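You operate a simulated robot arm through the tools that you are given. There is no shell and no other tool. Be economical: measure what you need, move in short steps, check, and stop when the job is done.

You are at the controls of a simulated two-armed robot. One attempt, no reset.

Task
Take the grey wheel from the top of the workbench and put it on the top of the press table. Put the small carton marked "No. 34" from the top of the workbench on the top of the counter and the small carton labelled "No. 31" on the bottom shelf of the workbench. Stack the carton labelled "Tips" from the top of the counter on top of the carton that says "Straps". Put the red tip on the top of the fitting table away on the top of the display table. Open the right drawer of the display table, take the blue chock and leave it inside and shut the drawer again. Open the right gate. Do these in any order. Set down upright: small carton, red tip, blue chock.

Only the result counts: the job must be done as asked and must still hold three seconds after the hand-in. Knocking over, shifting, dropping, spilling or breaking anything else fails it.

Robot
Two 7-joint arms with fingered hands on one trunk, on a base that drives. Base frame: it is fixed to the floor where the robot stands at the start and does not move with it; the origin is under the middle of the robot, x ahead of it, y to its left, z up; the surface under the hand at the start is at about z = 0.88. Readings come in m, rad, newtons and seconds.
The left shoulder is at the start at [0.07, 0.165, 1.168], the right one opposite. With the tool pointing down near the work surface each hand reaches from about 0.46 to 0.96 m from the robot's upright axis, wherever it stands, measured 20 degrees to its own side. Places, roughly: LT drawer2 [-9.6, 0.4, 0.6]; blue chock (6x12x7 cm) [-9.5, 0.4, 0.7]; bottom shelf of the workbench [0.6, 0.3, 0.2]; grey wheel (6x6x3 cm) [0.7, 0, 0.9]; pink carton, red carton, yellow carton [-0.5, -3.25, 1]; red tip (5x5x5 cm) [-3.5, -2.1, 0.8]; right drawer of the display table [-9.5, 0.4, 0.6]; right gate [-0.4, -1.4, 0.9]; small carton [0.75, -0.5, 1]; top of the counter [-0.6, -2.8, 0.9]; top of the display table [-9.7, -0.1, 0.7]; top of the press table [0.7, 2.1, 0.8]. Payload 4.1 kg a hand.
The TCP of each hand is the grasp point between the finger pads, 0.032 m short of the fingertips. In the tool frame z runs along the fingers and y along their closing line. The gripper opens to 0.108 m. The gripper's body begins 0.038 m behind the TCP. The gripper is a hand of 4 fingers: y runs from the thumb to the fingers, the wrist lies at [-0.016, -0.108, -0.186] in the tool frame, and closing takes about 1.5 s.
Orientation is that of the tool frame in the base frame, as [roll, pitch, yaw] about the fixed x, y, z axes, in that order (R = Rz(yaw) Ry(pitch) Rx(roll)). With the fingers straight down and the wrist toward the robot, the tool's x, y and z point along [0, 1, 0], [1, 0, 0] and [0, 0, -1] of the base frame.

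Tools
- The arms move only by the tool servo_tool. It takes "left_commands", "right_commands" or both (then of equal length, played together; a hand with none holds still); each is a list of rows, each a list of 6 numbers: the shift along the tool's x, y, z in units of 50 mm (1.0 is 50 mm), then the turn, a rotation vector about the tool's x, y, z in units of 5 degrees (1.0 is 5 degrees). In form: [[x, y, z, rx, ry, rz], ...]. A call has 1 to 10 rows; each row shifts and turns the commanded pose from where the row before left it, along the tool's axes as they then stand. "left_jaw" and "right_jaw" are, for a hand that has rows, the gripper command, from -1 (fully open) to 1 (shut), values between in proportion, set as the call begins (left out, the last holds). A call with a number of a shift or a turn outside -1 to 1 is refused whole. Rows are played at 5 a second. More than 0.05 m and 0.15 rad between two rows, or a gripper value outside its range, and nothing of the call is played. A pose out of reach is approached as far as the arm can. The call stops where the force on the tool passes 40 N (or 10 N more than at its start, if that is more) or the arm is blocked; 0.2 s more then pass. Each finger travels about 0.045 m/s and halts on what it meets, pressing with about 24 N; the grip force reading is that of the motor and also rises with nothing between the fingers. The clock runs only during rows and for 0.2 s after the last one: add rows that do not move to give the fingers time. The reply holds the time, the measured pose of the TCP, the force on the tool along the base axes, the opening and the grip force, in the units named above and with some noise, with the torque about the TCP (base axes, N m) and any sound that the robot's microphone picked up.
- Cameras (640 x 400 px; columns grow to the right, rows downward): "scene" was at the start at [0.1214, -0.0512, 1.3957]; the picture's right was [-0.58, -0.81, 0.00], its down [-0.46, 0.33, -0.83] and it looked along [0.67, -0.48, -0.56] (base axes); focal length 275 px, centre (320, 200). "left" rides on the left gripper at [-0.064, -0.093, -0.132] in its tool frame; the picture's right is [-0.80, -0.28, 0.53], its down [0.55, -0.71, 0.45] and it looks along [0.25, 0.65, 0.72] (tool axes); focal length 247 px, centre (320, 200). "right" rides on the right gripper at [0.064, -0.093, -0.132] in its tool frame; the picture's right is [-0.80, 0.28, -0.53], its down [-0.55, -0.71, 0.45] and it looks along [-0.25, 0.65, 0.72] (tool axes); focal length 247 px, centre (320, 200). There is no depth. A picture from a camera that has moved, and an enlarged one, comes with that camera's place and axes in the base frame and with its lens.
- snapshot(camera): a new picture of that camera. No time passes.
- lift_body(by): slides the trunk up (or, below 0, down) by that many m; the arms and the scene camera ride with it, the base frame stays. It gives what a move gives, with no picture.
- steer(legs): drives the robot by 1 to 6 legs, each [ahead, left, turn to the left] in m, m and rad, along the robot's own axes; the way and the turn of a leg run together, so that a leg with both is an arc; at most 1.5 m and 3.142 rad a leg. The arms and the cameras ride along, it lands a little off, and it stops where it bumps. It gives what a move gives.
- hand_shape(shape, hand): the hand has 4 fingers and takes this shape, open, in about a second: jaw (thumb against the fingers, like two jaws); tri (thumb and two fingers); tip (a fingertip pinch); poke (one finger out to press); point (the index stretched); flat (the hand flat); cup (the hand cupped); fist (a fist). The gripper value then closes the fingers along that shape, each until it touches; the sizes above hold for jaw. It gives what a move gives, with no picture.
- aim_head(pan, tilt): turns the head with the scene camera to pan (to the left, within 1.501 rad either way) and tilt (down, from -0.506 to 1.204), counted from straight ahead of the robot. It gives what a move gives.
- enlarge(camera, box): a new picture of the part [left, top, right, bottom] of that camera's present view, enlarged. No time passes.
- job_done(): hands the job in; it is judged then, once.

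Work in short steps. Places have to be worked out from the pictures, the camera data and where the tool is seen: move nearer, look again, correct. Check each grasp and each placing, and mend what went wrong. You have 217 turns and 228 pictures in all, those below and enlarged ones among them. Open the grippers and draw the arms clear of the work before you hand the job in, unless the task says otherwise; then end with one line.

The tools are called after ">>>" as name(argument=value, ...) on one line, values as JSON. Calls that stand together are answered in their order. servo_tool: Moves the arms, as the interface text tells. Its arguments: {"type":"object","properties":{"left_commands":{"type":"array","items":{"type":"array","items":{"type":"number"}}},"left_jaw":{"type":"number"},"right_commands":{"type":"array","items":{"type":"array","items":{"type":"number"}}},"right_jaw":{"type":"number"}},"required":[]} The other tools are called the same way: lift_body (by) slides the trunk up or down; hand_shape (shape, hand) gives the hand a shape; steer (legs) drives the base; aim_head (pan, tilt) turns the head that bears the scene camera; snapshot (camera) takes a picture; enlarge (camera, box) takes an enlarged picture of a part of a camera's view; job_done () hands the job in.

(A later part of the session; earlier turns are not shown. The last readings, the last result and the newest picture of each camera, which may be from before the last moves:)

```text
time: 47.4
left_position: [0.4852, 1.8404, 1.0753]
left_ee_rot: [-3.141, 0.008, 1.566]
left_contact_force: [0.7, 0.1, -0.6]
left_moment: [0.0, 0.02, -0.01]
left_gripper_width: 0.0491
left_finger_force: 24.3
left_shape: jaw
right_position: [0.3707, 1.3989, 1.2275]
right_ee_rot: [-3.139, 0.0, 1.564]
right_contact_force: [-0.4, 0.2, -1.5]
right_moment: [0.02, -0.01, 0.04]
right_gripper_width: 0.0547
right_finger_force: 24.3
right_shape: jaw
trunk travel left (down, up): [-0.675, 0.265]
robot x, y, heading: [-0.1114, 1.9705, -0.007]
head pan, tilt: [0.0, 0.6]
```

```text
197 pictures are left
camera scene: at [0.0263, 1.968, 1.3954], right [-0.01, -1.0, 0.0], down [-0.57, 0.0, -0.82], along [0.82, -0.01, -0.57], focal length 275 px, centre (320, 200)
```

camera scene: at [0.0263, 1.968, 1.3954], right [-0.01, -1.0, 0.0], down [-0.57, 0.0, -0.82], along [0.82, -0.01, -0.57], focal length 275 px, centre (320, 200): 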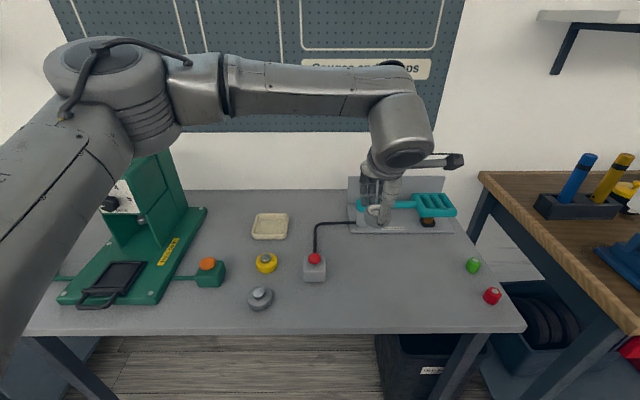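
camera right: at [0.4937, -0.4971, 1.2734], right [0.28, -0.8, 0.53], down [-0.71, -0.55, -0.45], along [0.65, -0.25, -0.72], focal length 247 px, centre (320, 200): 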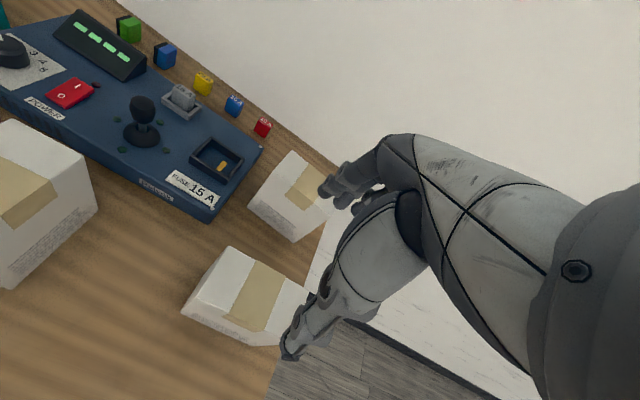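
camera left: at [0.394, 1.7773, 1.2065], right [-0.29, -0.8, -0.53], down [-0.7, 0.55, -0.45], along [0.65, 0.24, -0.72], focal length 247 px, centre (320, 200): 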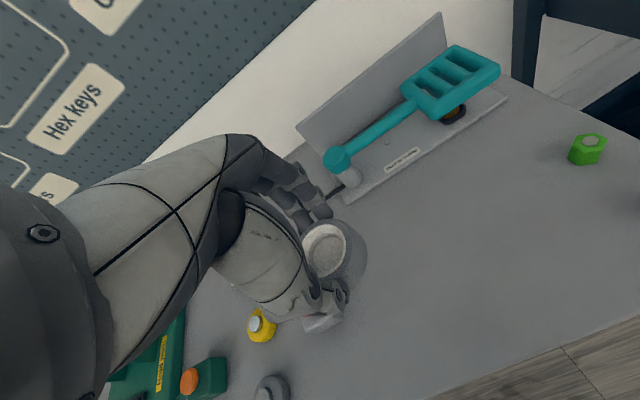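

The spot below the hand is clear. I descend toward the top, expecting contact at TCP z ≈ 0.845 if the top is at 0.80.

>>> servo_tool(left_commands=[[-0.3, 0.3, 0.8, 0, 0, 0], [0, 0, 0.8, 0, 0, 0], [0, 0, 0.8, 0, 0, 0], [0, 0, 0.8, 0, 0, 0], [0, 0, 0.4, 0, 0, 0], [0, 0, 0.3, 0, 0, 0]])

>>> snapshot(camera="scene")

>>> snapshot(camera="left")

```text
time: 48.8
left_position: [0.5004, 1.8226, 0.8791]
left_ee_rot: [-3.141, 0.006, 1.565]
left_contact_force: [-0.5, 0.1, -1.3]
left_moment: [0.01, -0.03, 0.04]
left_gripper_width: 0.0488
left_finger_force: 24.0
left_shape: jaw
right_position: [0.3688, 1.3961, 1.2278]
right_ee_rot: [-3.139, -0.001, 1.563]
right_contact_force: [-0.6, 0.5, -2.1]
right_moment: [-0.01, 0.0, -0.01]
right_gripper_width: 0.0547
right_finger_force: 24.6
right_shape: jaw
trunk travel left (down, up): [-0.675, 0.265]
robot x, y, heading: [-0.11, 1.9685, -0.006]
head pan, tilt: [0.0, 0.6]
```

```text
196 pictures are left
camera scene: at [0.0255, 1.9672, 1.3954], right [-0.01, -1.0, 0.0], down [-0.57, 0.0, -0.82], along [0.82, -0.01, -0.57], focal length 275 px, centre (320, 200)
```

scene: 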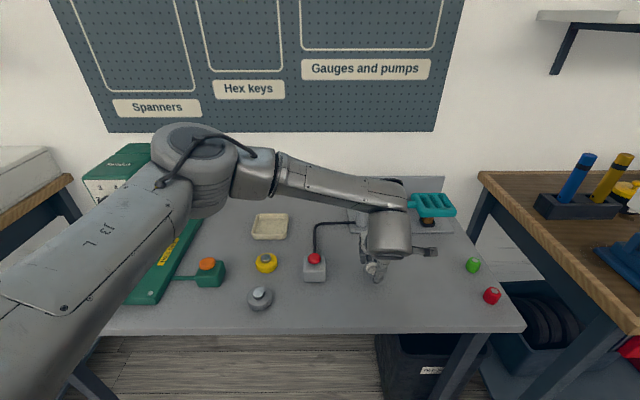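

```text
195 pictures are left
camera left: at [0.4076, 1.7605, 1.0121], right [-0.29, -0.8, -0.53], down [-0.7, 0.55, -0.45], along [0.65, 0.24, -0.72], focal length 247 px, centre (320, 200)
```

left: 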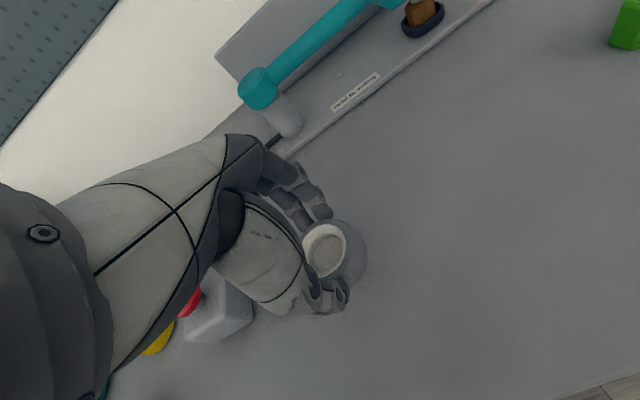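

No contact yet at 0.879. I go down in small steps until touching.

>>> servo_tool(left_commands=[[0, 0, 0.3, 0, 0, 0], [0, 0, 0.2, 0, 0, 0], [0, 0, 0.15, 0, 0, 0], [0, 0, 0.1, 0, 0, 0], [0, 0, 0.1, 0, 0, 0], [0, 0, 0.1, 0, 0, 0]])

```text
time: 50.0
left_position: [0.5005, 1.8225, 0.8457]
left_ee_rot: [3.132, 0.013, 1.568]
left_contact_force: [-4.8, 4.7, 29.4]
left_moment: [0.15, 0.23, 0.05]
left_gripper_width: 0.0513
left_finger_force: 24.0
left_shape: jaw
right_position: [0.3659, 1.3979, 1.2291]
right_ee_rot: [-3.141, -0.001, 1.562]
right_contact_force: [0.0, 0.4, -3.0]
right_moment: [0.02, 0.03, 0.03]
right_gripper_width: 0.0548
right_finger_force: 23.5
right_shape: jaw
trunk travel left (down, up): [-0.675, 0.265]
robot x, y, heading: [-0.1117, 1.9668, -0.009]
head pan, tilt: [0.0, 0.6]
stopped in row 6 (left hand): the force on the tool passed its limit at 44 N (the readings are from after the stop); the commanded pose is now the measured one
```

The wheel bottomed out at TCP z = 0.846 (table ≈ 0.80). I open the fingers, then lift away.

>>> servo_tool(left_commands=[[0, 0, -0.06, 0, 0, 0], [0, 0, 0, 0, 0, 0], [0, 0, 0, 0, 0, 0], [0, 0, 0, 0, 0, 0], [0, 0, 0, 0, 0, 0], [0, 0, 0, 0, 0, 0], [0, 0, 0, 0, 0, 0]], left_jaw=-1)

>>> servo_tool(left_commands=[[0, 0, -0.6, 0, 0, 0], [0, 0, -0.9, 0, 0, 0], [0, 0, -0.9, 0, 0, 0], [0, 0, -0.9, 0, 0, 0], [0, 0, -0.9, 0, 0, 0], [0, 0, -0.9, 0, 0, 0], [0, -0.9, -0.9, 0, 0, 0]])

>>> snapshot(camera="scene")

```text
time: 51.6
left_position: [0.5016, 1.8219, 0.8439]
left_ee_rot: [3.137, 0.01, 1.567]
left_contact_force: [-0.5, 0.0, -0.7]
left_moment: [-0.02, 0.03, 0.0]
left_gripper_width: 0.1077
left_finger_force: 0.0
left_shape: jaw
right_position: [0.3693, 1.3963, 1.2272]
right_ee_rot: [-3.14, -0.001, 1.563]
right_contact_force: [-0.2, -0.6, -3.5]
right_moment: [-0.03, 0.0, 0.0]
right_gripper_width: 0.0549
right_finger_force: 24.2
right_shape: jaw
trunk travel left (down, up): [-0.675, 0.265]
robot x, y, heading: [-0.1094, 1.9696, -0.006]
head pan, tilt: [0.0, 0.6]
```

```text
refused: row 7 steps farther than a row can; nothing moved
```

```text
194 pictures are left
camera scene: at [0.0252, 1.9674, 1.3954], right [-0.01, -1.0, 0.0], down [-0.57, 0.0, -0.82], along [0.82, -0.01, -0.57], focal length 275 px, centre (320, 200)
```

scene: 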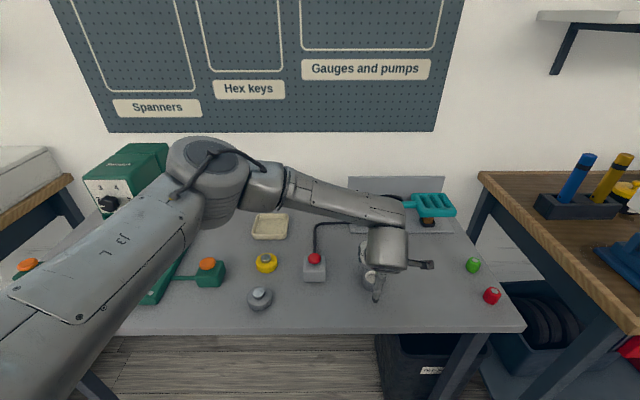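

Released. I lift straight up and draw back.

>>> servo_tool(left_commands=[[0, 0, -0.4, 0, 0, 0], [0, 0, -0.9, 0, 0, 0], [0, 0, -0.9, 0, 0, 0], [0, 0, -0.9, 0, 0, 0], [0, 0, -0.9, 0, 0, 0], [0, 0, -0.9, 0, 0, 0], [0, 0, -0.9, 0, 0, 0], [0, 0, -0.9, 0, 0, 0], [0, -0.9, 0, 0, 0, 0], [0, -0.9, 0, 0, 0, 0]])

>>> snapshot(camera="scene")

```text
time: 53.8
left_position: [0.4071, 1.8233, 1.1815]
left_ee_rot: [3.137, 0.007, 1.568]
left_contact_force: [0.1, -0.6, 0.7]
left_moment: [0.03, -0.02, 0.04]
left_gripper_width: 0.1076
left_finger_force: 0.0
left_shape: jaw
right_position: [0.3671, 1.3965, 1.2284]
right_ee_rot: [3.142, -0.002, 1.564]
right_contact_force: [0.2, -0.2, -2.3]
right_moment: [-0.02, -0.02, 0.02]
right_gripper_width: 0.0548
right_finger_force: 24.0
right_shape: jaw
trunk travel left (down, up): [-0.675, 0.265]
robot x, y, heading: [-0.1133, 1.9683, -0.003]
head pan, tilt: [0.0, 0.6]
```

```text
193 pictures are left
camera scene: at [0.0236, 1.9671, 1.3956], right [-0.01, -1.0, 0.0], down [-0.56, 0.0, -0.83], along [0.83, -0.01, -0.56], focal length 275 px, centre (320, 200)
```

scene: 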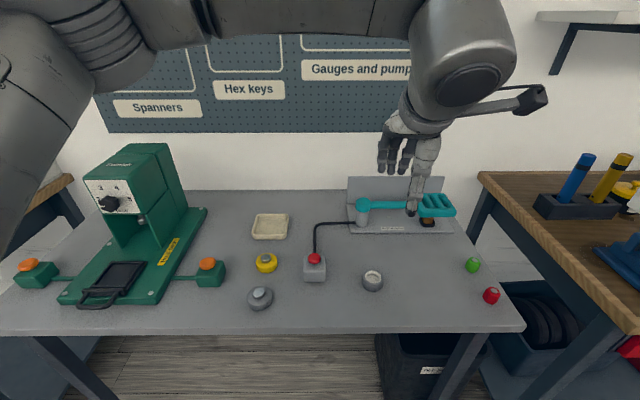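

The wheel stands on the press table, its place verified. Now I back off and drive right toward the gate and counter, stopping near y ≈ −0.3 to look.

>>> steer(legs=[[-0.25, 0, 0], [0, -1.1, 0], [0, -1.1, 0]])

>>> aim_head(pan=-1.5, tilt=0.45)

>>> snapshot(camera="scene")

```text
time: 66.1
left_position: [0.1356, -0.385, 1.1798]
left_ee_rot: [3.136, 0.009, 1.568]
left_contact_force: [0.1, -0.1, 0.1]
left_moment: [0.02, 0.01, 0.03]
left_gripper_width: 0.1077
left_finger_force: 0.0
left_shape: jaw
right_position: [0.0969, -0.8134, 1.2274]
right_ee_rot: [3.141, 0.0, 1.563]
right_contact_force: [0.3, 0.0, -2.5]
right_moment: [0.01, 0.03, -0.01]
right_gripper_width: 0.0548
right_finger_force: 24.0
right_shape: jaw
trunk travel left (down, up): [-0.675, 0.265]
robot x, y, heading: [-0.3895, -0.2442, -0.01]
head pan, tilt: [0.0, 0.6]
```

```text
time: 67.7
left_position: [0.1362, -0.3855, 1.1801]
left_ee_rot: [3.136, 0.008, 1.568]
left_contact_force: [-0.5, 0.6, 0.0]
left_moment: [0.02, -0.01, -0.01]
left_gripper_width: 0.1076
left_finger_force: 0.0
left_shape: jaw
right_position: [0.0956, -0.814, 1.2279]
right_ee_rot: [-3.14, 0.0, 1.565]
right_contact_force: [-0.4, -0.3, -2.2]
right_moment: [0.01, 0.01, 0.02]
right_gripper_width: 0.0548
right_finger_force: 24.2
right_shape: jaw
trunk travel left (down, up): [-0.675, 0.265]
robot x, y, heading: [-0.3847, -0.2418, -0.004]
head pan, tilt: [-1.499, 0.45]
```

```text
192 pictures are left
camera scene: at [-0.3298, -0.3338, 1.409], right [-1.0, -0.06, 0.0], down [-0.03, 0.43, -0.9], along [0.06, -0.9, -0.44], focal length 275 px, centre (320, 200)
```

scene: 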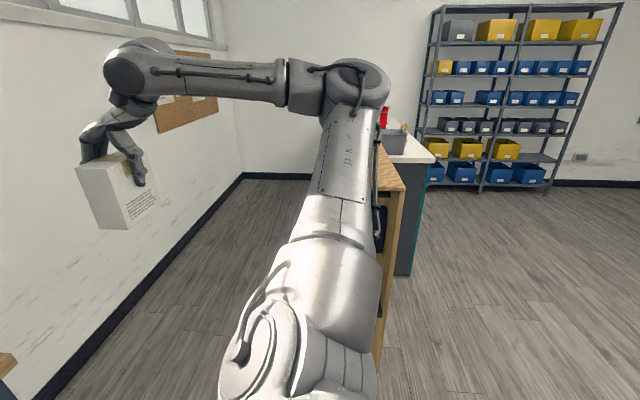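

The arm hides the rack. I turn the robot right to face −y (the arms' sweep radius 0.75 m stays clear of the rack at y ≈ −1.26).

>>> steer(legs=[[0, 0, -1.57]])

>>> aim_head(pan=0.0, tilt=0.5)

>>> snapshot(camera="scene")

```text
time: 71.9
left_position: [-0.5188, -0.7663, 1.1791]
left_ee_rot: [3.135, 0.009, 0.018]
left_contact_force: [1.3, -0.5, -0.3]
left_moment: [0.03, 0.02, 0.01]
left_gripper_width: 0.1076
left_finger_force: 0.1
left_shape: jaw
right_position: [-0.9471, -0.7351, 1.2281]
right_ee_rot: [-3.139, -0.001, 0.014]
right_contact_force: [0.2, 0.9, -3.0]
right_moment: [0.0, -0.01, -0.04]
right_gripper_width: 0.0545
right_finger_force: 23.9
right_shape: jaw
trunk travel left (down, up): [-0.675, 0.265]
robot x, y, heading: [-0.384, -0.2398, -1.559]
head pan, tilt: [-1.499, 0.45]
```

```text
time: 73.5
left_position: [-0.5189, -0.7661, 1.1805]
left_ee_rot: [3.136, 0.007, 0.017]
left_contact_force: [0.3, -0.4, -0.2]
left_moment: [0.01, 0.02, 0.0]
left_gripper_width: 0.1078
left_finger_force: 0.0
left_shape: jaw
right_position: [-0.9464, -0.7354, 1.227]
right_ee_rot: [-3.14, -0.002, 0.015]
right_contact_force: [-0.5, 0.0, -1.6]
right_moment: [0.01, 0.0, -0.01]
right_gripper_width: 0.0543
right_finger_force: 23.5
right_shape: jaw
trunk travel left (down, up): [-0.675, 0.265]
robot x, y, heading: [-0.3854, -0.2404, -1.562]
head pan, tilt: [0.0, 0.499]
```

```text
191 pictures are left
camera scene: at [-0.3849, -0.3828, 1.4045], right [-1.0, -0.01, 0.0], down [-0.01, 0.48, -0.88], along [0.01, -0.88, -0.48], focal length 275 px, centre (320, 200)
```

scene: 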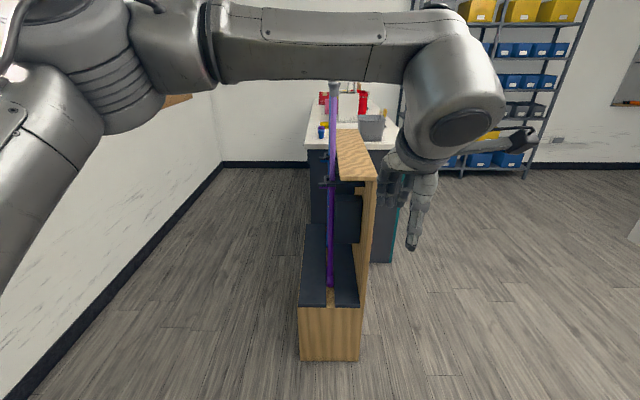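

The rack (x −0.585…−0.276, from y −1.23) holds crutches, and its working side faces +x. I'll turn to face −x, then slip diagonally between bench corner and rack into the corridor; first the turn and part of the way.

>>> steer(legs=[[0, 0, -1.57], [0, 0.2, 0], [-0.4, 0.46, 0]])

>>> aim_head(pan=0.9, tilt=0.5)

>>> snapshot(camera="scene")

```text
time: 81.9
left_position: [-0.4907, -0.7667, 1.1811]
left_ee_rot: [3.138, 0.01, -1.521]
left_contact_force: [0.0, 1.1, -0.2]
left_moment: [-0.03, 0.03, -0.02]
left_gripper_width: 0.1081
left_finger_force: 0.0
left_shape: jaw
right_position: [-0.472, -0.3394, 1.228]
right_ee_rot: [-3.14, -0.002, -1.523]
right_contact_force: [-0.1, -0.3, -1.1]
right_moment: [0.0, -0.02, 0.01]
right_gripper_width: 0.0541
right_finger_force: 24.0
right_shape: jaw
trunk travel left (down, up): [-0.675, 0.265]
robot x, y, heading: [0.0425, -0.8873, -3.09]
head pan, tilt: [0.0, 0.499]
```

```text
time: 83.1
left_position: [-0.4903, -0.7683, 1.18]
left_ee_rot: [3.137, 0.009, -1.52]
left_contact_force: [-0.3, 0.2, -0.4]
left_moment: [0.01, -0.01, -0.01]
left_gripper_width: 0.1075
left_finger_force: 0.1
left_shape: jaw
right_position: [-0.473, -0.3402, 1.2281]
right_ee_rot: [-3.139, -0.002, -1.527]
right_contact_force: [-1.0, 0.2, -1.9]
right_moment: [0.0, 0.02, 0.0]
right_gripper_width: 0.054
right_finger_force: 24.2
right_shape: jaw
trunk travel left (down, up): [-0.675, 0.265]
robot x, y, heading: [0.0365, -0.8865, -3.097]
head pan, tilt: [0.901, 0.499]
```

```text
190 pictures are left
camera scene: at [-0.0667, -0.9603, 1.4046], right [-0.81, 0.59, 0.0], down [0.28, 0.39, -0.88], along [-0.51, -0.71, -0.48], focal length 275 px, centre (320, 200)
```

scene: 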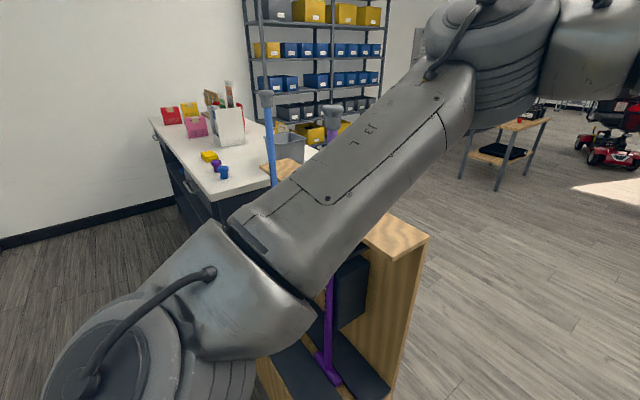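

The counter with its cartons and the crutch rack are in view. Left elbow passes near the crutch tops, so I raise the trunk 0.2 m before slipping on.

>>> lift_body(by=0.2)

>>> steer(legs=[[-0.42, 0.5, -0.04]])

>>> aim_head(pan=0.3, tilt=0.7)

>>> snapshot(camera="scene")

```text
time: 85.3
left_position: [-0.4915, -0.7673, 1.3807]
left_ee_rot: [3.137, 0.008, -1.522]
left_contact_force: [-0.1, -0.7, -0.7]
left_moment: [-0.02, 0.02, -0.01]
left_gripper_width: 0.1079
left_finger_force: 0.0
left_shape: jaw
right_position: [-0.4731, -0.3393, 1.427]
right_ee_rot: [-3.141, -0.001, -1.526]
right_contact_force: [0.0, 0.1, -1.7]
right_moment: [0.02, 0.03, 0.01]
right_gripper_width: 0.0541
right_finger_force: 23.9
right_shape: jaw
trunk travel left (down, up): [-0.875, 0.065]
robot x, y, heading: [0.0377, -0.8835, -3.099]
head pan, tilt: [0.901, 0.499]
```

```text
time: 88.9
left_position: [-0.0535, -1.227, 1.3793]
left_ee_rot: [3.138, 0.008, -1.565]
left_contact_force: [-0.4, 0.7, -0.4]
left_moment: [-0.01, -0.04, -0.01]
left_gripper_width: 0.1078
left_finger_force: 0.0
left_shape: jaw
right_position: [-0.0172, -0.8008, 1.4259]
right_ee_rot: [-3.14, -0.002, -1.569]
right_contact_force: [0.3, 0.3, -2.3]
right_moment: [-0.01, 0.03, 0.0]
right_gripper_width: 0.054
right_finger_force: 23.6
right_shape: jaw
trunk travel left (down, up): [-0.875, 0.065]
robot x, y, heading: [0.4717, -1.3687, -3.138]
head pan, tilt: [0.901, 0.499]
```

```text
time: 89.9
left_position: [-0.0536, -1.2288, 1.3796]
left_ee_rot: [3.135, 0.009, -1.566]
left_contact_force: [-0.5, -0.8, -0.8]
left_moment: [0.0, 0.0, -0.01]
left_gripper_width: 0.1077
left_finger_force: 0.1
left_shape: jaw
right_position: [-0.0162, -0.8018, 1.428]
right_ee_rot: [-3.139, -0.001, -1.57]
right_contact_force: [-0.2, -0.2, -2.1]
right_moment: [-0.01, 0.01, 0.0]
right_gripper_width: 0.0543
right_finger_force: 23.9
right_shape: jaw
trunk travel left (down, up): [-0.875, 0.065]
robot x, y, heading: [0.4682, -1.3689, -3.139]
head pan, tilt: [0.3, 0.7]
```

```text
189 pictures are left
camera scene: at [0.3375, -1.394, 1.5869], right [-0.3, 0.95, 0.0], down [0.61, 0.19, -0.77], along [-0.73, -0.23, -0.64], focal length 275 px, centre (320, 200)
```

scene: 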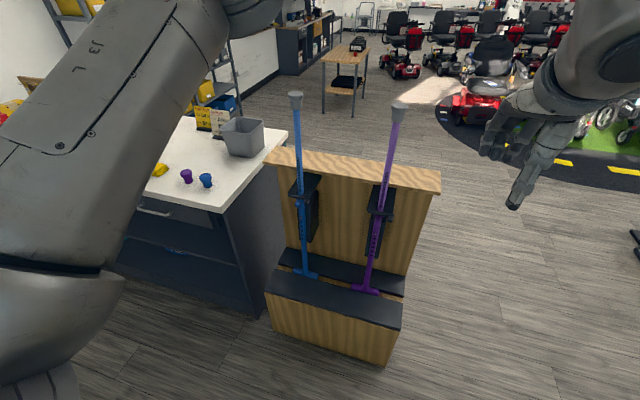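

The rack has a bracket at each crutch; the right one sits at the purple crutch. I enlarge it.

>>> enlarge(camera="scene", box=[330, 130, 450, 300])

>>> enlarge(camera="scene", box=[250, 140, 370, 290])

```text
2.35 times, centred on (390, 215) of scene
camera zoom: at [0.3375, -1.394, 1.5869], right [-0.3, 0.95, 0.0], down [0.61, 0.19, -0.77], along [-0.73, -0.23, -0.64], focal length 647 px, centre (155, 165)
```

zoom: 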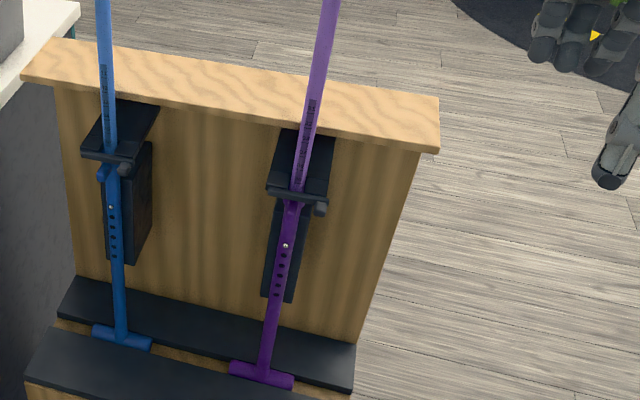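

```text
2.67 times, centred on (310, 215) of scene
camera zoom: at [0.3375, -1.394, 1.5869], right [-0.3, 0.95, 0.0], down [0.61, 0.19, -0.77], along [-0.73, -0.23, -0.64], focal length 733 px, centre (347, 160)
```

zoom: 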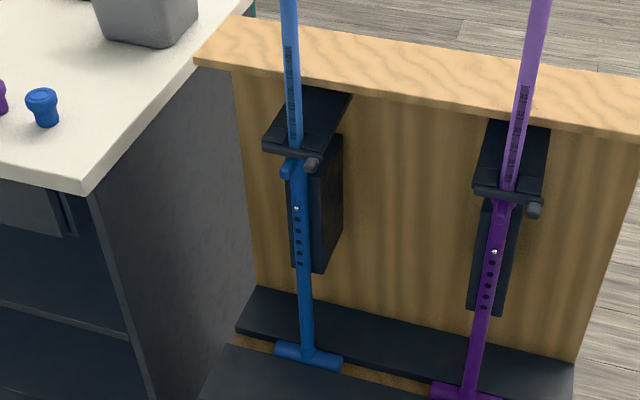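

The right gate is at about (−0.38, −1.40, 0.95): a bar across a bracket's mouth with a knob/hinge at its right. I lower the trunk back and use the left-hand camera for a closer look.

>>> lift_body(by=-0.25)

>>> servo_tool(left_commands=[[0.9, 0, 0, 0, 0, 0], [0.9, 0, 0, 0, 0, 0], [0.9, 0, 0, 0, 0, 0], [0.9, 0, 0, 0, 0, 0]])

>>> snapshot(camera="left")

>>> aim_head(pan=0.1, tilt=0.6)

>>> enlarge(camera="scene", box=[240, 120, 400, 220])

```text
time: 92.5
left_position: [-0.0526, -1.2302, 1.1305]
left_ee_rot: [3.136, 0.008, -1.566]
left_contact_force: [-0.7, -0.2, -0.4]
left_moment: [0.0, 0.0, 0.03]
left_gripper_width: 0.1078
left_finger_force: 0.1
left_shape: jaw
right_position: [-0.0169, -0.803, 1.1768]
right_ee_rot: [-3.14, -0.002, -1.567]
right_contact_force: [0.2, 0.7, -1.9]
right_moment: [0.04, 0.01, 0.02]
right_gripper_width: 0.0541
right_finger_force: 23.5
right_shape: jaw
trunk travel left (down, up): [-0.625, 0.315]
robot x, y, heading: [0.4698, -1.3709, -3.138]
head pan, tilt: [0.3, 0.7]
```

```text
time: 93.5
left_position: [-0.0509, -1.4123, 1.1284]
left_ee_rot: [3.139, 0.01, -1.568]
left_contact_force: [0.2, -0.4, 0.2]
left_moment: [0.03, -0.01, -0.02]
left_gripper_width: 0.1078
left_finger_force: 0.1
left_shape: jaw
right_position: [-0.0165, -0.8056, 1.1784]
right_ee_rot: [-3.14, 0.001, -1.57]
right_contact_force: [-0.3, -0.5, -1.1]
right_moment: [0.02, 0.03, 0.0]
right_gripper_width: 0.0541
right_finger_force: 24.5
right_shape: jaw
trunk travel left (down, up): [-0.625, 0.315]
robot x, y, heading: [0.4679, -1.3665, -3.14]
head pan, tilt: [0.3, 0.7]
```

```text
186 pictures are left
camera left: at [0.0425, -1.348, 1.259], right [0.28, 0.8, -0.52], down [0.71, -0.54, -0.46], along [-0.65, -0.24, -0.72], focal length 247 px, centre (320, 200)
```

left: 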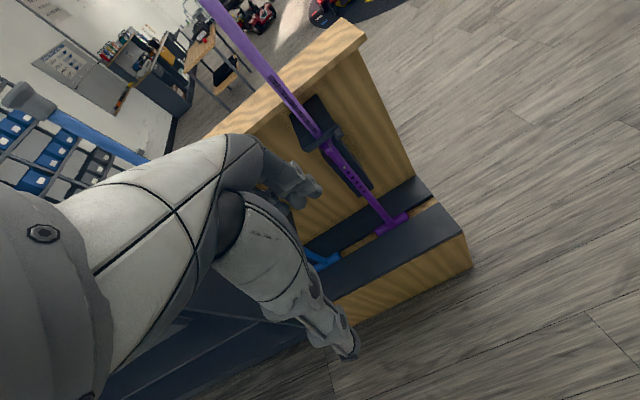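

```text
time: 94.2
left_position: [-0.0516, -1.4076, 1.1264]
left_ee_rot: [3.135, 0.008, -1.566]
left_contact_force: [-0.2, 0.2, 0.0]
left_moment: [-0.01, -0.01, 0.01]
left_gripper_width: 0.1078
left_finger_force: 0.1
left_shape: jaw
right_position: [-0.0163, -0.8023, 1.175]
right_ee_rot: [-3.141, -0.003, -1.57]
right_contact_force: [-0.6, -0.6, -1.7]
right_moment: [0.0, 0.02, 0.0]
right_gripper_width: 0.0541
right_finger_force: 24.7
right_shape: jaw
trunk travel left (down, up): [-0.625, 0.315]
robot x, y, heading: [0.4659, -1.3689, -3.137]
head pan, tilt: [0.099, 0.6]
```

```text
4.00 times, centred on (320, 170) of scene
camera zoom: at [0.3306, -1.377, 1.3454], right [-0.1, 0.99, 0.0], down [0.56, 0.06, -0.82], along [-0.82, -0.08, -0.57], focal length 1100 px, centre (320, 320)
```

zoom: 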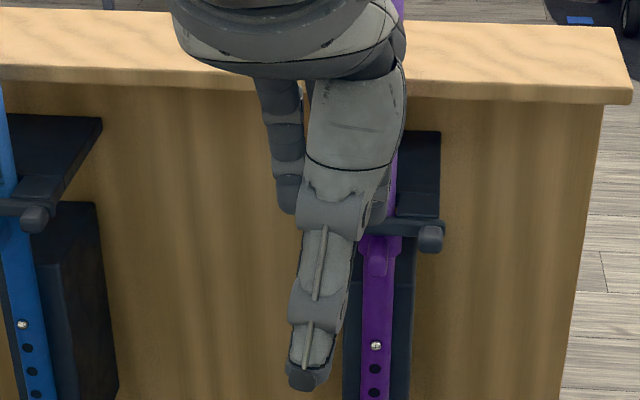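

The hand blocks the head's view, so I shift it left and enlarge again.

>>> servo_tool(left_commands=[[0.9, 0, 0, 0, 0, 0], [0.9, 0, 0, 0, 0, 0], [0.9, 0, 0, 0, 0, 0], [0.9, 0, 0, 0, 0, 0], [0.9, 0, 0, 0, 0, 0]])

>>> enlarge(camera="scene", box=[260, 130, 400, 250])

>>> snapshot(camera="left")

```text
time: 95.4
left_position: [-0.0492, -1.636, 1.1269]
left_ee_rot: [3.136, 0.01, -1.567]
left_contact_force: [0.8, -0.6, 0.2]
left_moment: [0.01, 0.02, -0.03]
left_gripper_width: 0.1075
left_finger_force: 0.0
left_shape: jaw
right_position: [-0.0141, -0.8033, 1.1788]
right_ee_rot: [-3.14, 0.0, -1.57]
right_contact_force: [-0.2, -0.1, -1.7]
right_moment: [0.04, 0.05, -0.01]
right_gripper_width: 0.054
right_finger_force: 23.8
right_shape: jaw
trunk travel left (down, up): [-0.625, 0.315]
robot x, y, heading: [0.47, -1.3695, -3.143]
head pan, tilt: [0.099, 0.6]
```

```text
3.33 times, centred on (330, 190) of scene
camera zoom: at [0.3317, -1.3791, 1.3456], right [-0.1, 0.99, 0.0], down [0.56, 0.06, -0.83], along [-0.82, -0.08, -0.56], focal length 916 px, centre (287, 233)
```

zoom: 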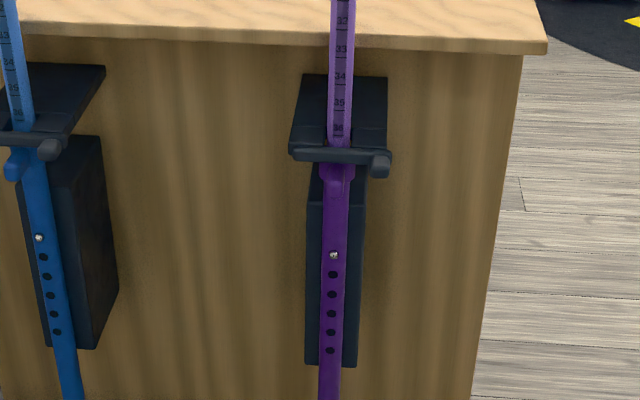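

```text
183 pictures are left
camera left: at [0.0452, -1.5727, 1.2579], right [0.28, 0.8, -0.53], down [0.71, -0.54, -0.46], along [-0.65, -0.24, -0.72], focal length 247 px, centre (320, 200)
```

left: 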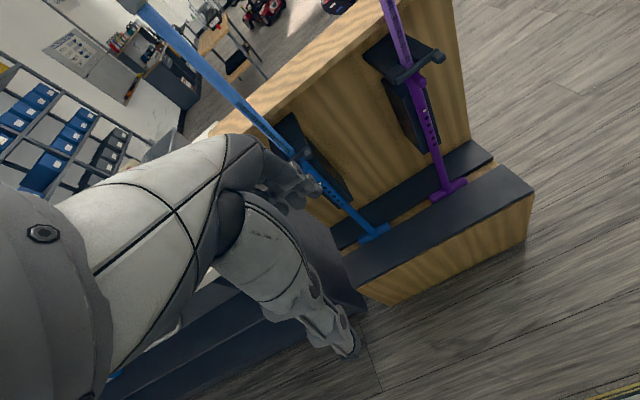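

>>> enlarge(camera="left", box=[350, 20, 470, 100])

>>> enlarge(camera="scene", box=[310, 155, 360, 195])

```text
5.00 times, centred on (410, 60) of left
camera zoom: at [0.0452, -1.5727, 1.2579], right [0.28, 0.8, -0.53], down [0.71, -0.54, -0.46], along [-0.65, -0.24, -0.72], focal length 1235 px, centre (-130, 900)
```

zoom: 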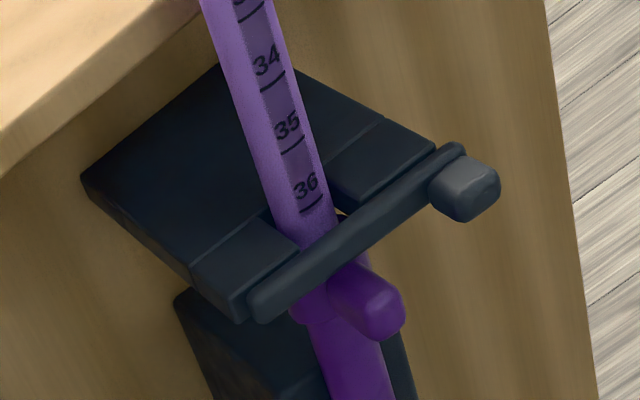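

```text
10.00 times, centred on (335, 175) of scene
camera zoom: at [0.3317, -1.3791, 1.3456], right [-0.1, 0.99, 0.0], down [0.56, 0.06, -0.83], along [-0.82, -0.08, -0.56], focal length 2749 px, centre (170, 450)
```

zoom: 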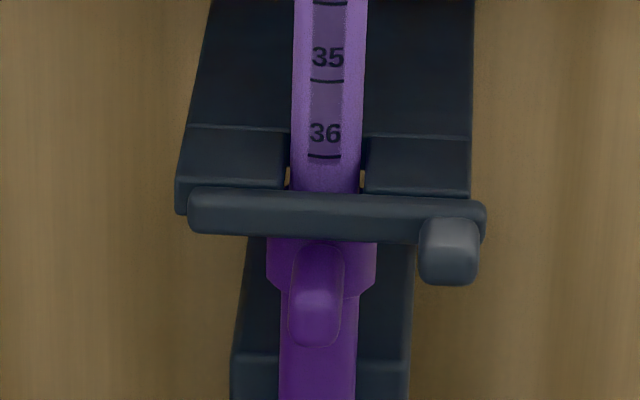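

The gate is a bar from y ≈ −1.44 (left end) to −1.355, with a knob at its right end near (−0.365, −1.366, 0.942) projecting toward me. I'll grip the knob with the left hand held horizontally, so I first turn it to point along −x, away from the rack.

>>> servo_tool(left_commands=[[0, -0.3, 0, -1, 0, 0], [0, -0.3, 0, -1, 0, 0], [0, -0.3, 0, -1, 0, 0], [0, 0, 0, -1, 0, 0], [0, 0, 0, -1, 0, 0], [0, 0, 0, -1, 0, 0], [0, 0, 0, -1, 0, 0], [0, 0, 0, -1, 0, 0], [0, 0, 0, -1, 0, 0]])

>>> servo_tool(left_commands=[[-0.6, 0, 0, -1, 0, 0], [-0.6, 0, 0, -1, 0, 0], [-0.6, 0, 0, -1, 0, 0], [-0.6, 0, 0, -1, 0, 0], [-0.6, 0, 0, -1, 0, 0], [-0.6, 0, 0, -1, 0, 0], [-0.6, 0, 0, -1, 0, 0], [-0.6, 0, 0, -1, 0, 0], [-0.6, 0, 0, -1, 0, 0]])

>>> snapshot(camera="scene")

```text
time: 97.4
left_position: [-0.0116, -1.6484, 1.113]
left_ee_rot: [2.608, 0.045, -1.542]
left_contact_force: [0.2, 0.3, -0.5]
left_moment: [0.01, 0.0, 0.0]
left_gripper_width: 0.1077
left_finger_force: 0.0
left_shape: jaw
left hand out of reach, approached as far as the arm can: row 6, 7, 8, 9
right_position: [-0.018, -0.8025, 1.1777]
right_ee_rot: [-3.138, -0.003, -1.57]
right_contact_force: [0.3, 0.1, -2.4]
right_moment: [0.0, 0.01, 0.02]
right_gripper_width: 0.054
right_finger_force: 24.1
right_shape: jaw
trunk travel left (down, up): [-0.625, 0.315]
robot x, y, heading: [0.4695, -1.3674, -3.136]
head pan, tilt: [0.099, 0.6]
```

```text
time: 99.4
left_position: [-0.0119, -1.6523, 1.1121]
left_ee_rot: [2.581, 0.046, -1.545]
left_contact_force: [-0.4, 0.3, 0.3]
left_moment: [-0.02, -0.03, -0.02]
left_gripper_width: 0.1075
left_finger_force: 0.0
left_shape: jaw
left hand out of reach, approached as far as the arm can: row 1, 2, 3, 4, 5, 6, 7, 8, 9
right_position: [-0.0173, -0.8015, 1.1766]
right_ee_rot: [-3.139, -0.001, -1.57]
right_contact_force: [-0.6, -0.6, -1.5]
right_moment: [-0.01, -0.01, 0.01]
right_gripper_width: 0.0539
right_finger_force: 23.9
right_shape: jaw
trunk travel left (down, up): [-0.625, 0.315]
robot x, y, heading: [0.4738, -1.3705, -3.14]
head pan, tilt: [0.099, 0.6]
```

```text
180 pictures are left
camera scene: at [0.3306, -1.3777, 1.3454], right [-0.1, 0.99, 0.0], down [0.56, 0.06, -0.82], along [-0.82, -0.08, -0.57], focal length 275 px, centre (320, 200)
```

scene: 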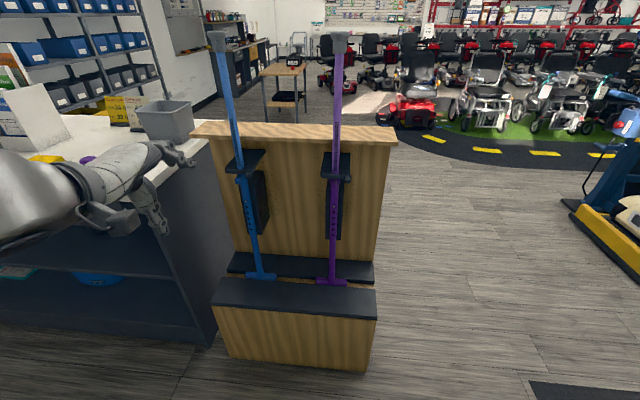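

The hand was too close to the trunk for a level pose (wrist limit). Farther out it should be feasible, so I move the command forward 0.18 m and see what pose is attained.

>>> servo_tool(left_commands=[[0, 0, 0.6, 0, 0, 0], [0, 0, 0.6, 0, 0, 0], [0, 0, 0.6, 0, 0, 0], [0, 0, 0.6, 0, 0, 0], [0, 0, 0.6, 0, 0, 0], [0, 0, 0.6, 0, 0, 0]])

>>> snapshot(camera="scene")

```text
time: 100.8
left_position: [-0.1115, -1.6485, 0.9587]
left_ee_rot: [2.579, 0.046, -1.545]
left_contact_force: [-0.4, -0.2, -0.2]
left_moment: [0.0, 0.01, 0.02]
left_gripper_width: 0.1078
left_finger_force: 0.0
left_shape: jaw
right_position: [-0.0159, -0.8029, 1.1787]
right_ee_rot: [-3.138, 0.0, -1.569]
right_contact_force: [0.2, 0.1, -2.5]
right_moment: [-0.01, -0.05, -0.01]
right_gripper_width: 0.0543
right_finger_force: 23.9
right_shape: jaw
trunk travel left (down, up): [-0.625, 0.315]
robot x, y, heading: [0.4703, -1.3686, -3.144]
head pan, tilt: [0.099, 0.6]
```

```text
179 pictures are left
camera scene: at [0.3298, -1.378, 1.3454], right [-0.1, 0.99, 0.0], down [0.56, 0.06, -0.82], along [-0.82, -0.08, -0.57], focal length 275 px, centre (320, 200)
```

scene: 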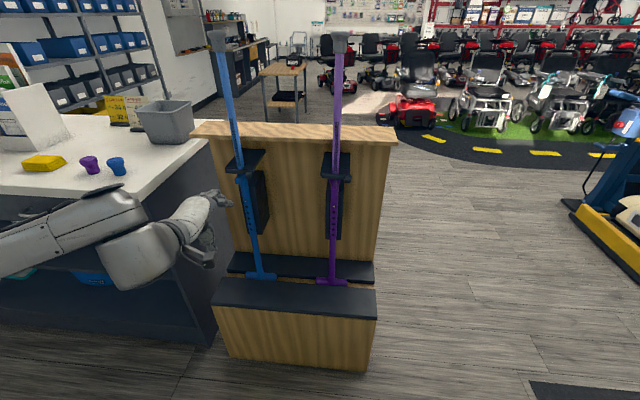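

Commands reset to the measured pose. I now move right toward the gate's y while tilting the hand further up.

>>> servo_tool(left_commands=[[-0.8, 0, -0.2, 0, 0, 0], [-0.8, 0, 0, 0, 0, 0], [-0.8, 0, 0, -1, 0, 0], [-0.8, 0, 0, -1, 0, 0], [-0.8, 0, 0, -1, 0, 0], [-0.6, 0, 0, -1, 0, 0], [0, 0, 0, -1, 0, 0], [0, 0, 0, -1, 0, 0], [0, 0, 0, -1, 0, 0], [0, 0, 0, -1, 0, 0]])

>>> snapshot(camera="scene")

```text
time: 103.0
left_position: [-0.1017, -1.441, 0.9731]
left_ee_rot: [2.003, 0.055, -1.584]
left_contact_force: [-0.7, 0.3, -0.8]
left_moment: [-0.05, -0.03, 0.01]
left_gripper_width: 0.1079
left_finger_force: 0.0
left_shape: jaw
left hand out of reach, approached as far as the arm can: row 3, 4
right_position: [-0.016, -0.8007, 1.1769]
right_ee_rot: [-3.139, -0.002, -1.569]
right_contact_force: [-0.2, 0.7, -2.7]
right_moment: [-0.02, 0.04, 0.02]
right_gripper_width: 0.054
right_finger_force: 24.3
right_shape: jaw
trunk travel left (down, up): [-0.625, 0.315]
robot x, y, heading: [0.4739, -1.3701, -3.139]
head pan, tilt: [0.099, 0.6]
```

```text
178 pictures are left
camera scene: at [0.3312, -1.375, 1.3455], right [-0.1, 0.99, 0.0], down [0.56, 0.05, -0.83], along [-0.82, -0.08, -0.56], focal length 275 px, centre (320, 200)
```

scene: 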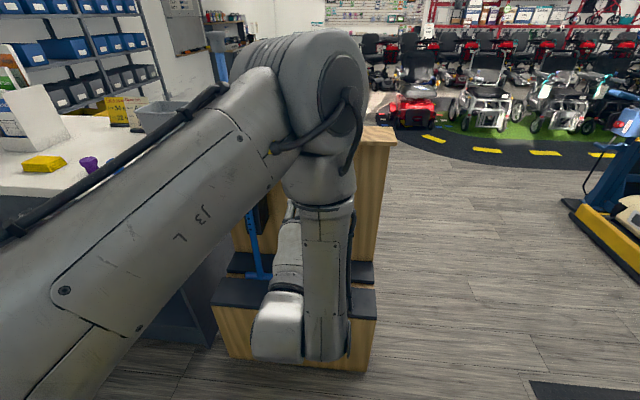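

The arm reconfigured, elbow up, and now attains the tilt. I check the left camera.

>>> snapshot(camera="left")

```text
177 pictures are left
camera left: at [0.0581, -1.3765, 0.9478], right [-0.35, 0.83, -0.44], down [-0.12, -0.5, -0.86], along [-0.93, -0.25, 0.27], focal length 247 px, centre (320, 200)
```

left: 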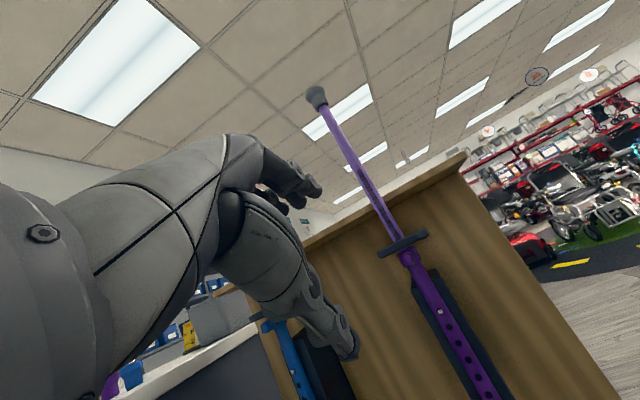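

Good view of the gate bar, ahead and slightly right. I level the hand further and align y to the knob.

>>> servo_tool(left_commands=[[-0.5, 0, 0, -1, 0, 0], [-0.5, 0, 0, -1, 0, 0], [-0.5, 0, 0, -1, 0, 0], [0, 0, 0, -1, 0, 0], [0, 0, 0, -1, 0, 0]])

>>> snapshot(camera="left")

>>> snapshot(camera="scene")

```text
time: 103.7
left_position: [-0.1358, -1.4574, 1.0039]
left_ee_rot: [1.814, 0.184, -1.413]
left_contact_force: [0.0, -0.3, -0.5]
left_moment: [0.01, -0.03, -0.01]
left_gripper_width: 0.108
left_finger_force: 0.1
left_shape: jaw
right_position: [-0.0167, -0.8028, 1.1779]
right_ee_rot: [-3.138, 0.0, -1.57]
right_contact_force: [0.2, 0.1, -1.4]
right_moment: [0.03, -0.01, 0.01]
right_gripper_width: 0.054
right_finger_force: 24.2
right_shape: jaw
trunk travel left (down, up): [-0.625, 0.315]
robot x, y, heading: [0.4701, -1.3714, -3.139]
head pan, tilt: [0.099, 0.6]
stopped in row 3 (left hand): the arm was blocked; the commanded pose is now the measured one
```

```text
176 pictures are left
camera left: at [0.0014, -1.3614, 0.9587], right [-0.58, 0.78, -0.25], down [-0.2, -0.43, -0.88], along [-0.79, -0.46, 0.4], focal length 247 px, centre (320, 200)
```

left: 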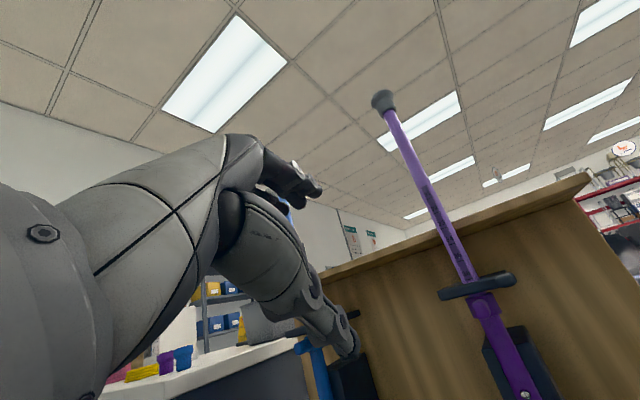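

```text
175 pictures are left
camera scene: at [0.33, -1.3789, 1.3454], right [-0.1, 0.99, 0.0], down [0.56, 0.06, -0.82], along [-0.82, -0.08, -0.57], focal length 275 px, centre (320, 200)
```

scene: 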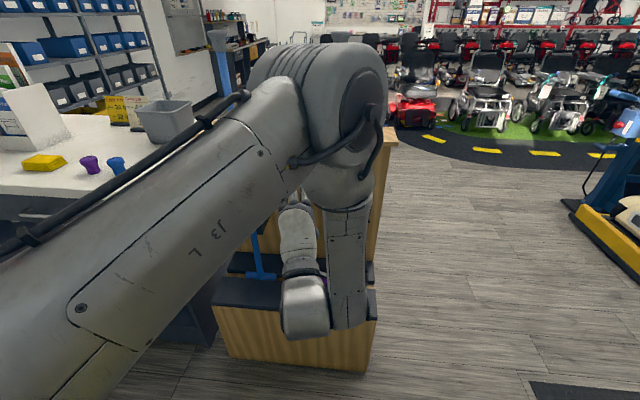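

That configuration hits a joint limit. I'll instead pinch the knob with the hand pointing down, closing along y. I unwind the hand back first.

>>> servo_tool(left_commands=[[0.3, 0, -0.5, 1, 0, 0], [0.3, 0, -0.5, 1, 0, 0], [0.3, 0, -0.5, 1, 0, 0], [0, 0, -0.3, 1, 0, 0], [0, 0, 0, 1, 0, 0], [0, 0, 0, 1, 0, 0], [0, 0, 0, 1, 0, 0], [0, 0, -0.2, 1, 0, 0], [0, 0, -0.2, 1, 0, 0], [0, 0, -0.2, 1, 0, 0]])

>>> servo_tool(left_commands=[[0, 0, -0.3, 1, 0, 0], [0, 0, -0.3, 1, 0, 0], [0, 0, -0.3, 1, 0, 0], [0, 0, -0.3, 1, 0, 0], [0, 0, -0.3, 1, 0, 0], [0, 0, -0.3, 0, 0, 0]])

>>> snapshot(camera="scene")

```text
time: 105.9
left_position: [-0.0252, -1.4938, 1.0528]
left_ee_rot: [2.681, 0.18, -1.417]
left_contact_force: [-0.1, -0.1, -0.1]
left_moment: [0.0, 0.01, 0.01]
left_gripper_width: 0.108
left_finger_force: 0.0
left_shape: jaw
right_position: [-0.0153, -0.8032, 1.1782]
right_ee_rot: [3.141, -0.001, -1.57]
right_contact_force: [0.2, 0.1, -2.0]
right_moment: [0.0, -0.03, -0.02]
right_gripper_width: 0.054
right_finger_force: 24.5
right_shape: jaw
trunk travel left (down, up): [-0.625, 0.315]
robot x, y, heading: [0.4669, -1.3715, -3.145]
head pan, tilt: [0.099, 0.6]
```

```text
time: 107.3
left_position: [-0.0017, -1.5057, 1.1406]
left_ee_rot: [3.12, 0.181, -1.416]
left_contact_force: [-0.1, 0.2, -0.7]
left_moment: [0.0, 0.0, -0.03]
left_gripper_width: 0.1081
left_finger_force: 0.0
left_shape: jaw
right_position: [-0.0153, -0.8016, 1.1778]
right_ee_rot: [-3.141, -0.002, -1.57]
right_contact_force: [0.5, 0.2, -2.1]
right_moment: [0.02, 0.0, -0.02]
right_gripper_width: 0.054
right_finger_force: 23.7
right_shape: jaw
trunk travel left (down, up): [-0.625, 0.315]
robot x, y, heading: [0.4674, -1.3687, -3.137]
head pan, tilt: [0.099, 0.6]
```

```text
174 pictures are left
camera scene: at [0.3309, -1.3778, 1.3455], right [-0.1, 0.99, 0.0], down [0.56, 0.06, -0.82], along [-0.82, -0.08, -0.57], focal length 275 px, centre (320, 200)
```

scene: 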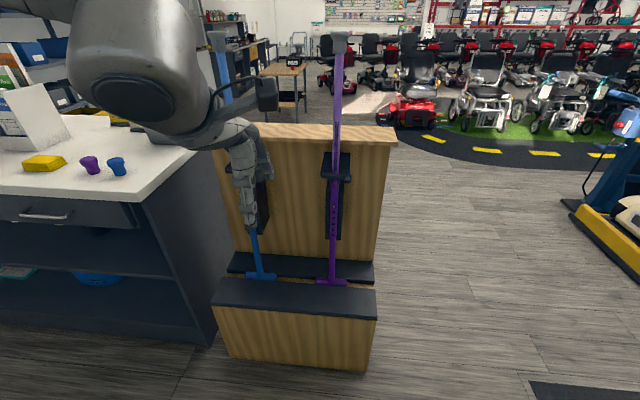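

Unwound. Now I straighten it and yaw clockwise about 99° so that the closing line lies along y (thumb left, fingers right).

>>> servo_tool(left_commands=[[0, 0, 0, 0, 1, 0], [0, 0, 0, 0, 1, 0], [0, 0, 0, 0, 0, 1], [0, 0, 0, 0, 0, 1], [0, 0, 0, 0, 0, 1], [0, 0, 0, 0, 0, 1], [0, 0, 0, 0, 0, 1], [0, 0, 0, 0, 0, 1], [0, 0, 0, 0, 0, 1], [0, 0, 0, 0, 0, 1]])

>>> servo_tool(left_commands=[[0, 0, 0, 0, 0, 1], [0, 0, 0, 0, 0, 1], [0, 0, 0, 0, 0, 1], [0, 0, 0, 0, 0, 1], [0, 0, 0, 0, 0, 1], [0, 0, 0, 0, 0, 1], [0, 0, 0, 0, 0, 1], [0, 0, 0, 0, 0, 1], [0, 0, 0, 0, 0, 1], [0, 0, 0, 0, 0, 1]])

>>> snapshot(camera="scene")

```text
time: 109.5
left_position: [-0.002, -1.5045, 1.1386]
left_ee_rot: [3.119, -0.009, -2.113]
left_contact_force: [0.5, -0.3, 0.1]
left_moment: [0.01, 0.03, -0.01]
left_gripper_width: 0.1081
left_finger_force: 0.1
left_shape: jaw
right_position: [-0.0169, -0.8019, 1.1775]
right_ee_rot: [3.141, -0.002, -1.568]
right_contact_force: [-0.5, 0.1, -2.0]
right_moment: [0.0, 0.0, 0.0]
right_gripper_width: 0.0542
right_finger_force: 23.8
right_shape: jaw
trunk travel left (down, up): [-0.625, 0.315]
robot x, y, heading: [0.4694, -1.3706, -3.145]
head pan, tilt: [0.099, 0.6]
```

```text
time: 111.7
left_position: [-0.0005, -1.5053, 1.1381]
left_ee_rot: [3.126, -0.016, -2.63]
left_contact_force: [0.2, 0.3, 0.7]
left_moment: [0.02, 0.02, 0.01]
left_gripper_width: 0.1079
left_finger_force: 0.0
left_shape: jaw
left hand out of reach, approached as far as the arm can: row 7, 8, 9, 10
right_position: [-0.0162, -0.8015, 1.1782]
right_ee_rot: [3.141, -0.003, -1.569]
right_contact_force: [1.4, 0.0, -1.7]
right_moment: [-0.01, 0.01, -0.05]
right_gripper_width: 0.0541
right_finger_force: 23.9
right_shape: jaw
trunk travel left (down, up): [-0.625, 0.315]
robot x, y, heading: [0.4693, -1.372, -3.14]
head pan, tilt: [0.099, 0.6]
```

```text
173 pictures are left
camera scene: at [0.3316, -1.3778, 1.3456], right [-0.1, 0.99, 0.0], down [0.56, 0.06, -0.83], along [-0.82, -0.08, -0.56], focal length 275 px, centre (320, 200)
```

scene: 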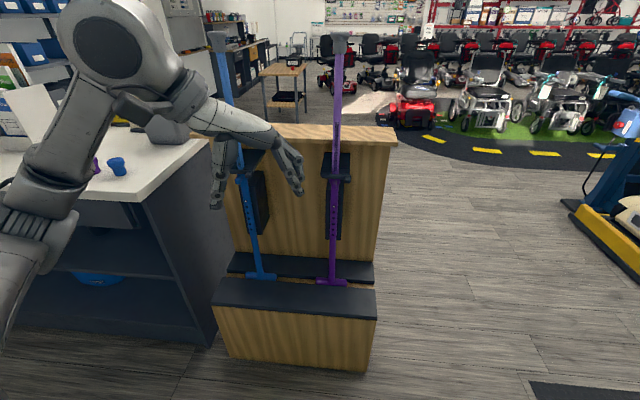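

The wrist reaches yaw −2.63 only; turning the base 0.5 rad to the right adds the rest and puts the knob into the left arm's natural zone.

>>> steer(legs=[[0, 0, -0.5]])

>>> aim_head(pan=0.55, tilt=0.6)

>>> snapshot(camera="scene")

```text
time: 113.5
left_position: [-0.0093, -1.2606, 1.138]
left_ee_rot: [3.126, -0.015, -3.133]
left_contact_force: [0.8, 0.8, 0.4]
left_moment: [-0.02, -0.01, 0.03]
left_gripper_width: 0.1079
left_finger_force: 0.1
left_shape: jaw
right_position: [0.3179, -0.6381, 1.1769]
right_ee_rot: [-3.138, -0.003, -2.074]
right_contact_force: [0.6, -0.4, -2.5]
right_moment: [0.0, 0.01, 0.02]
right_gripper_width: 0.0539
right_finger_force: 24.3
right_shape: jaw
trunk travel left (down, up): [-0.625, 0.315]
robot x, y, heading: [0.4711, -1.3673, 2.636]
head pan, tilt: [0.099, 0.6]
```

```text
time: 114.4
left_position: [-0.0092, -1.2603, 1.1378]
left_ee_rot: [3.127, -0.015, -3.132]
left_contact_force: [-0.3, 0.6, -0.6]
left_moment: [-0.01, 0.02, -0.01]
left_gripper_width: 0.108
left_finger_force: 0.0
left_shape: jaw
right_position: [0.3184, -0.6384, 1.1771]
right_ee_rot: [-3.141, -0.004, -2.074]
right_contact_force: [-0.1, 0.6, -2.2]
right_moment: [0.0, 0.01, -0.01]
right_gripper_width: 0.054
right_finger_force: 24.0
right_shape: jaw
trunk travel left (down, up): [-0.625, 0.315]
robot x, y, heading: [0.4683, -1.3679, 2.642]
head pan, tilt: [0.55, 0.6]
```

```text
172 pictures are left
camera scene: at [0.3366, -1.3484, 1.3454], right [-0.05, 1.0, 0.0], down [0.56, 0.03, -0.82], along [-0.82, -0.04, -0.57], focal length 275 px, centre (320, 200)
```

scene: 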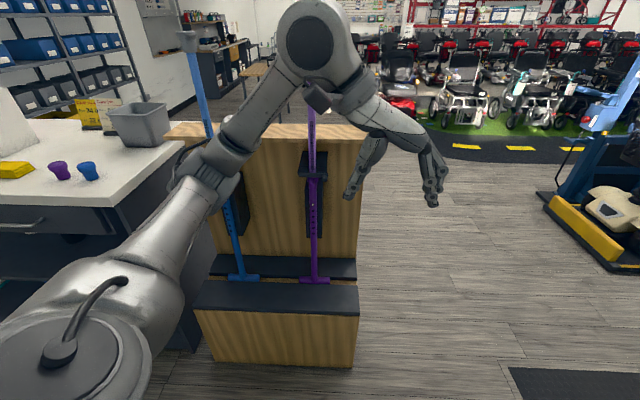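

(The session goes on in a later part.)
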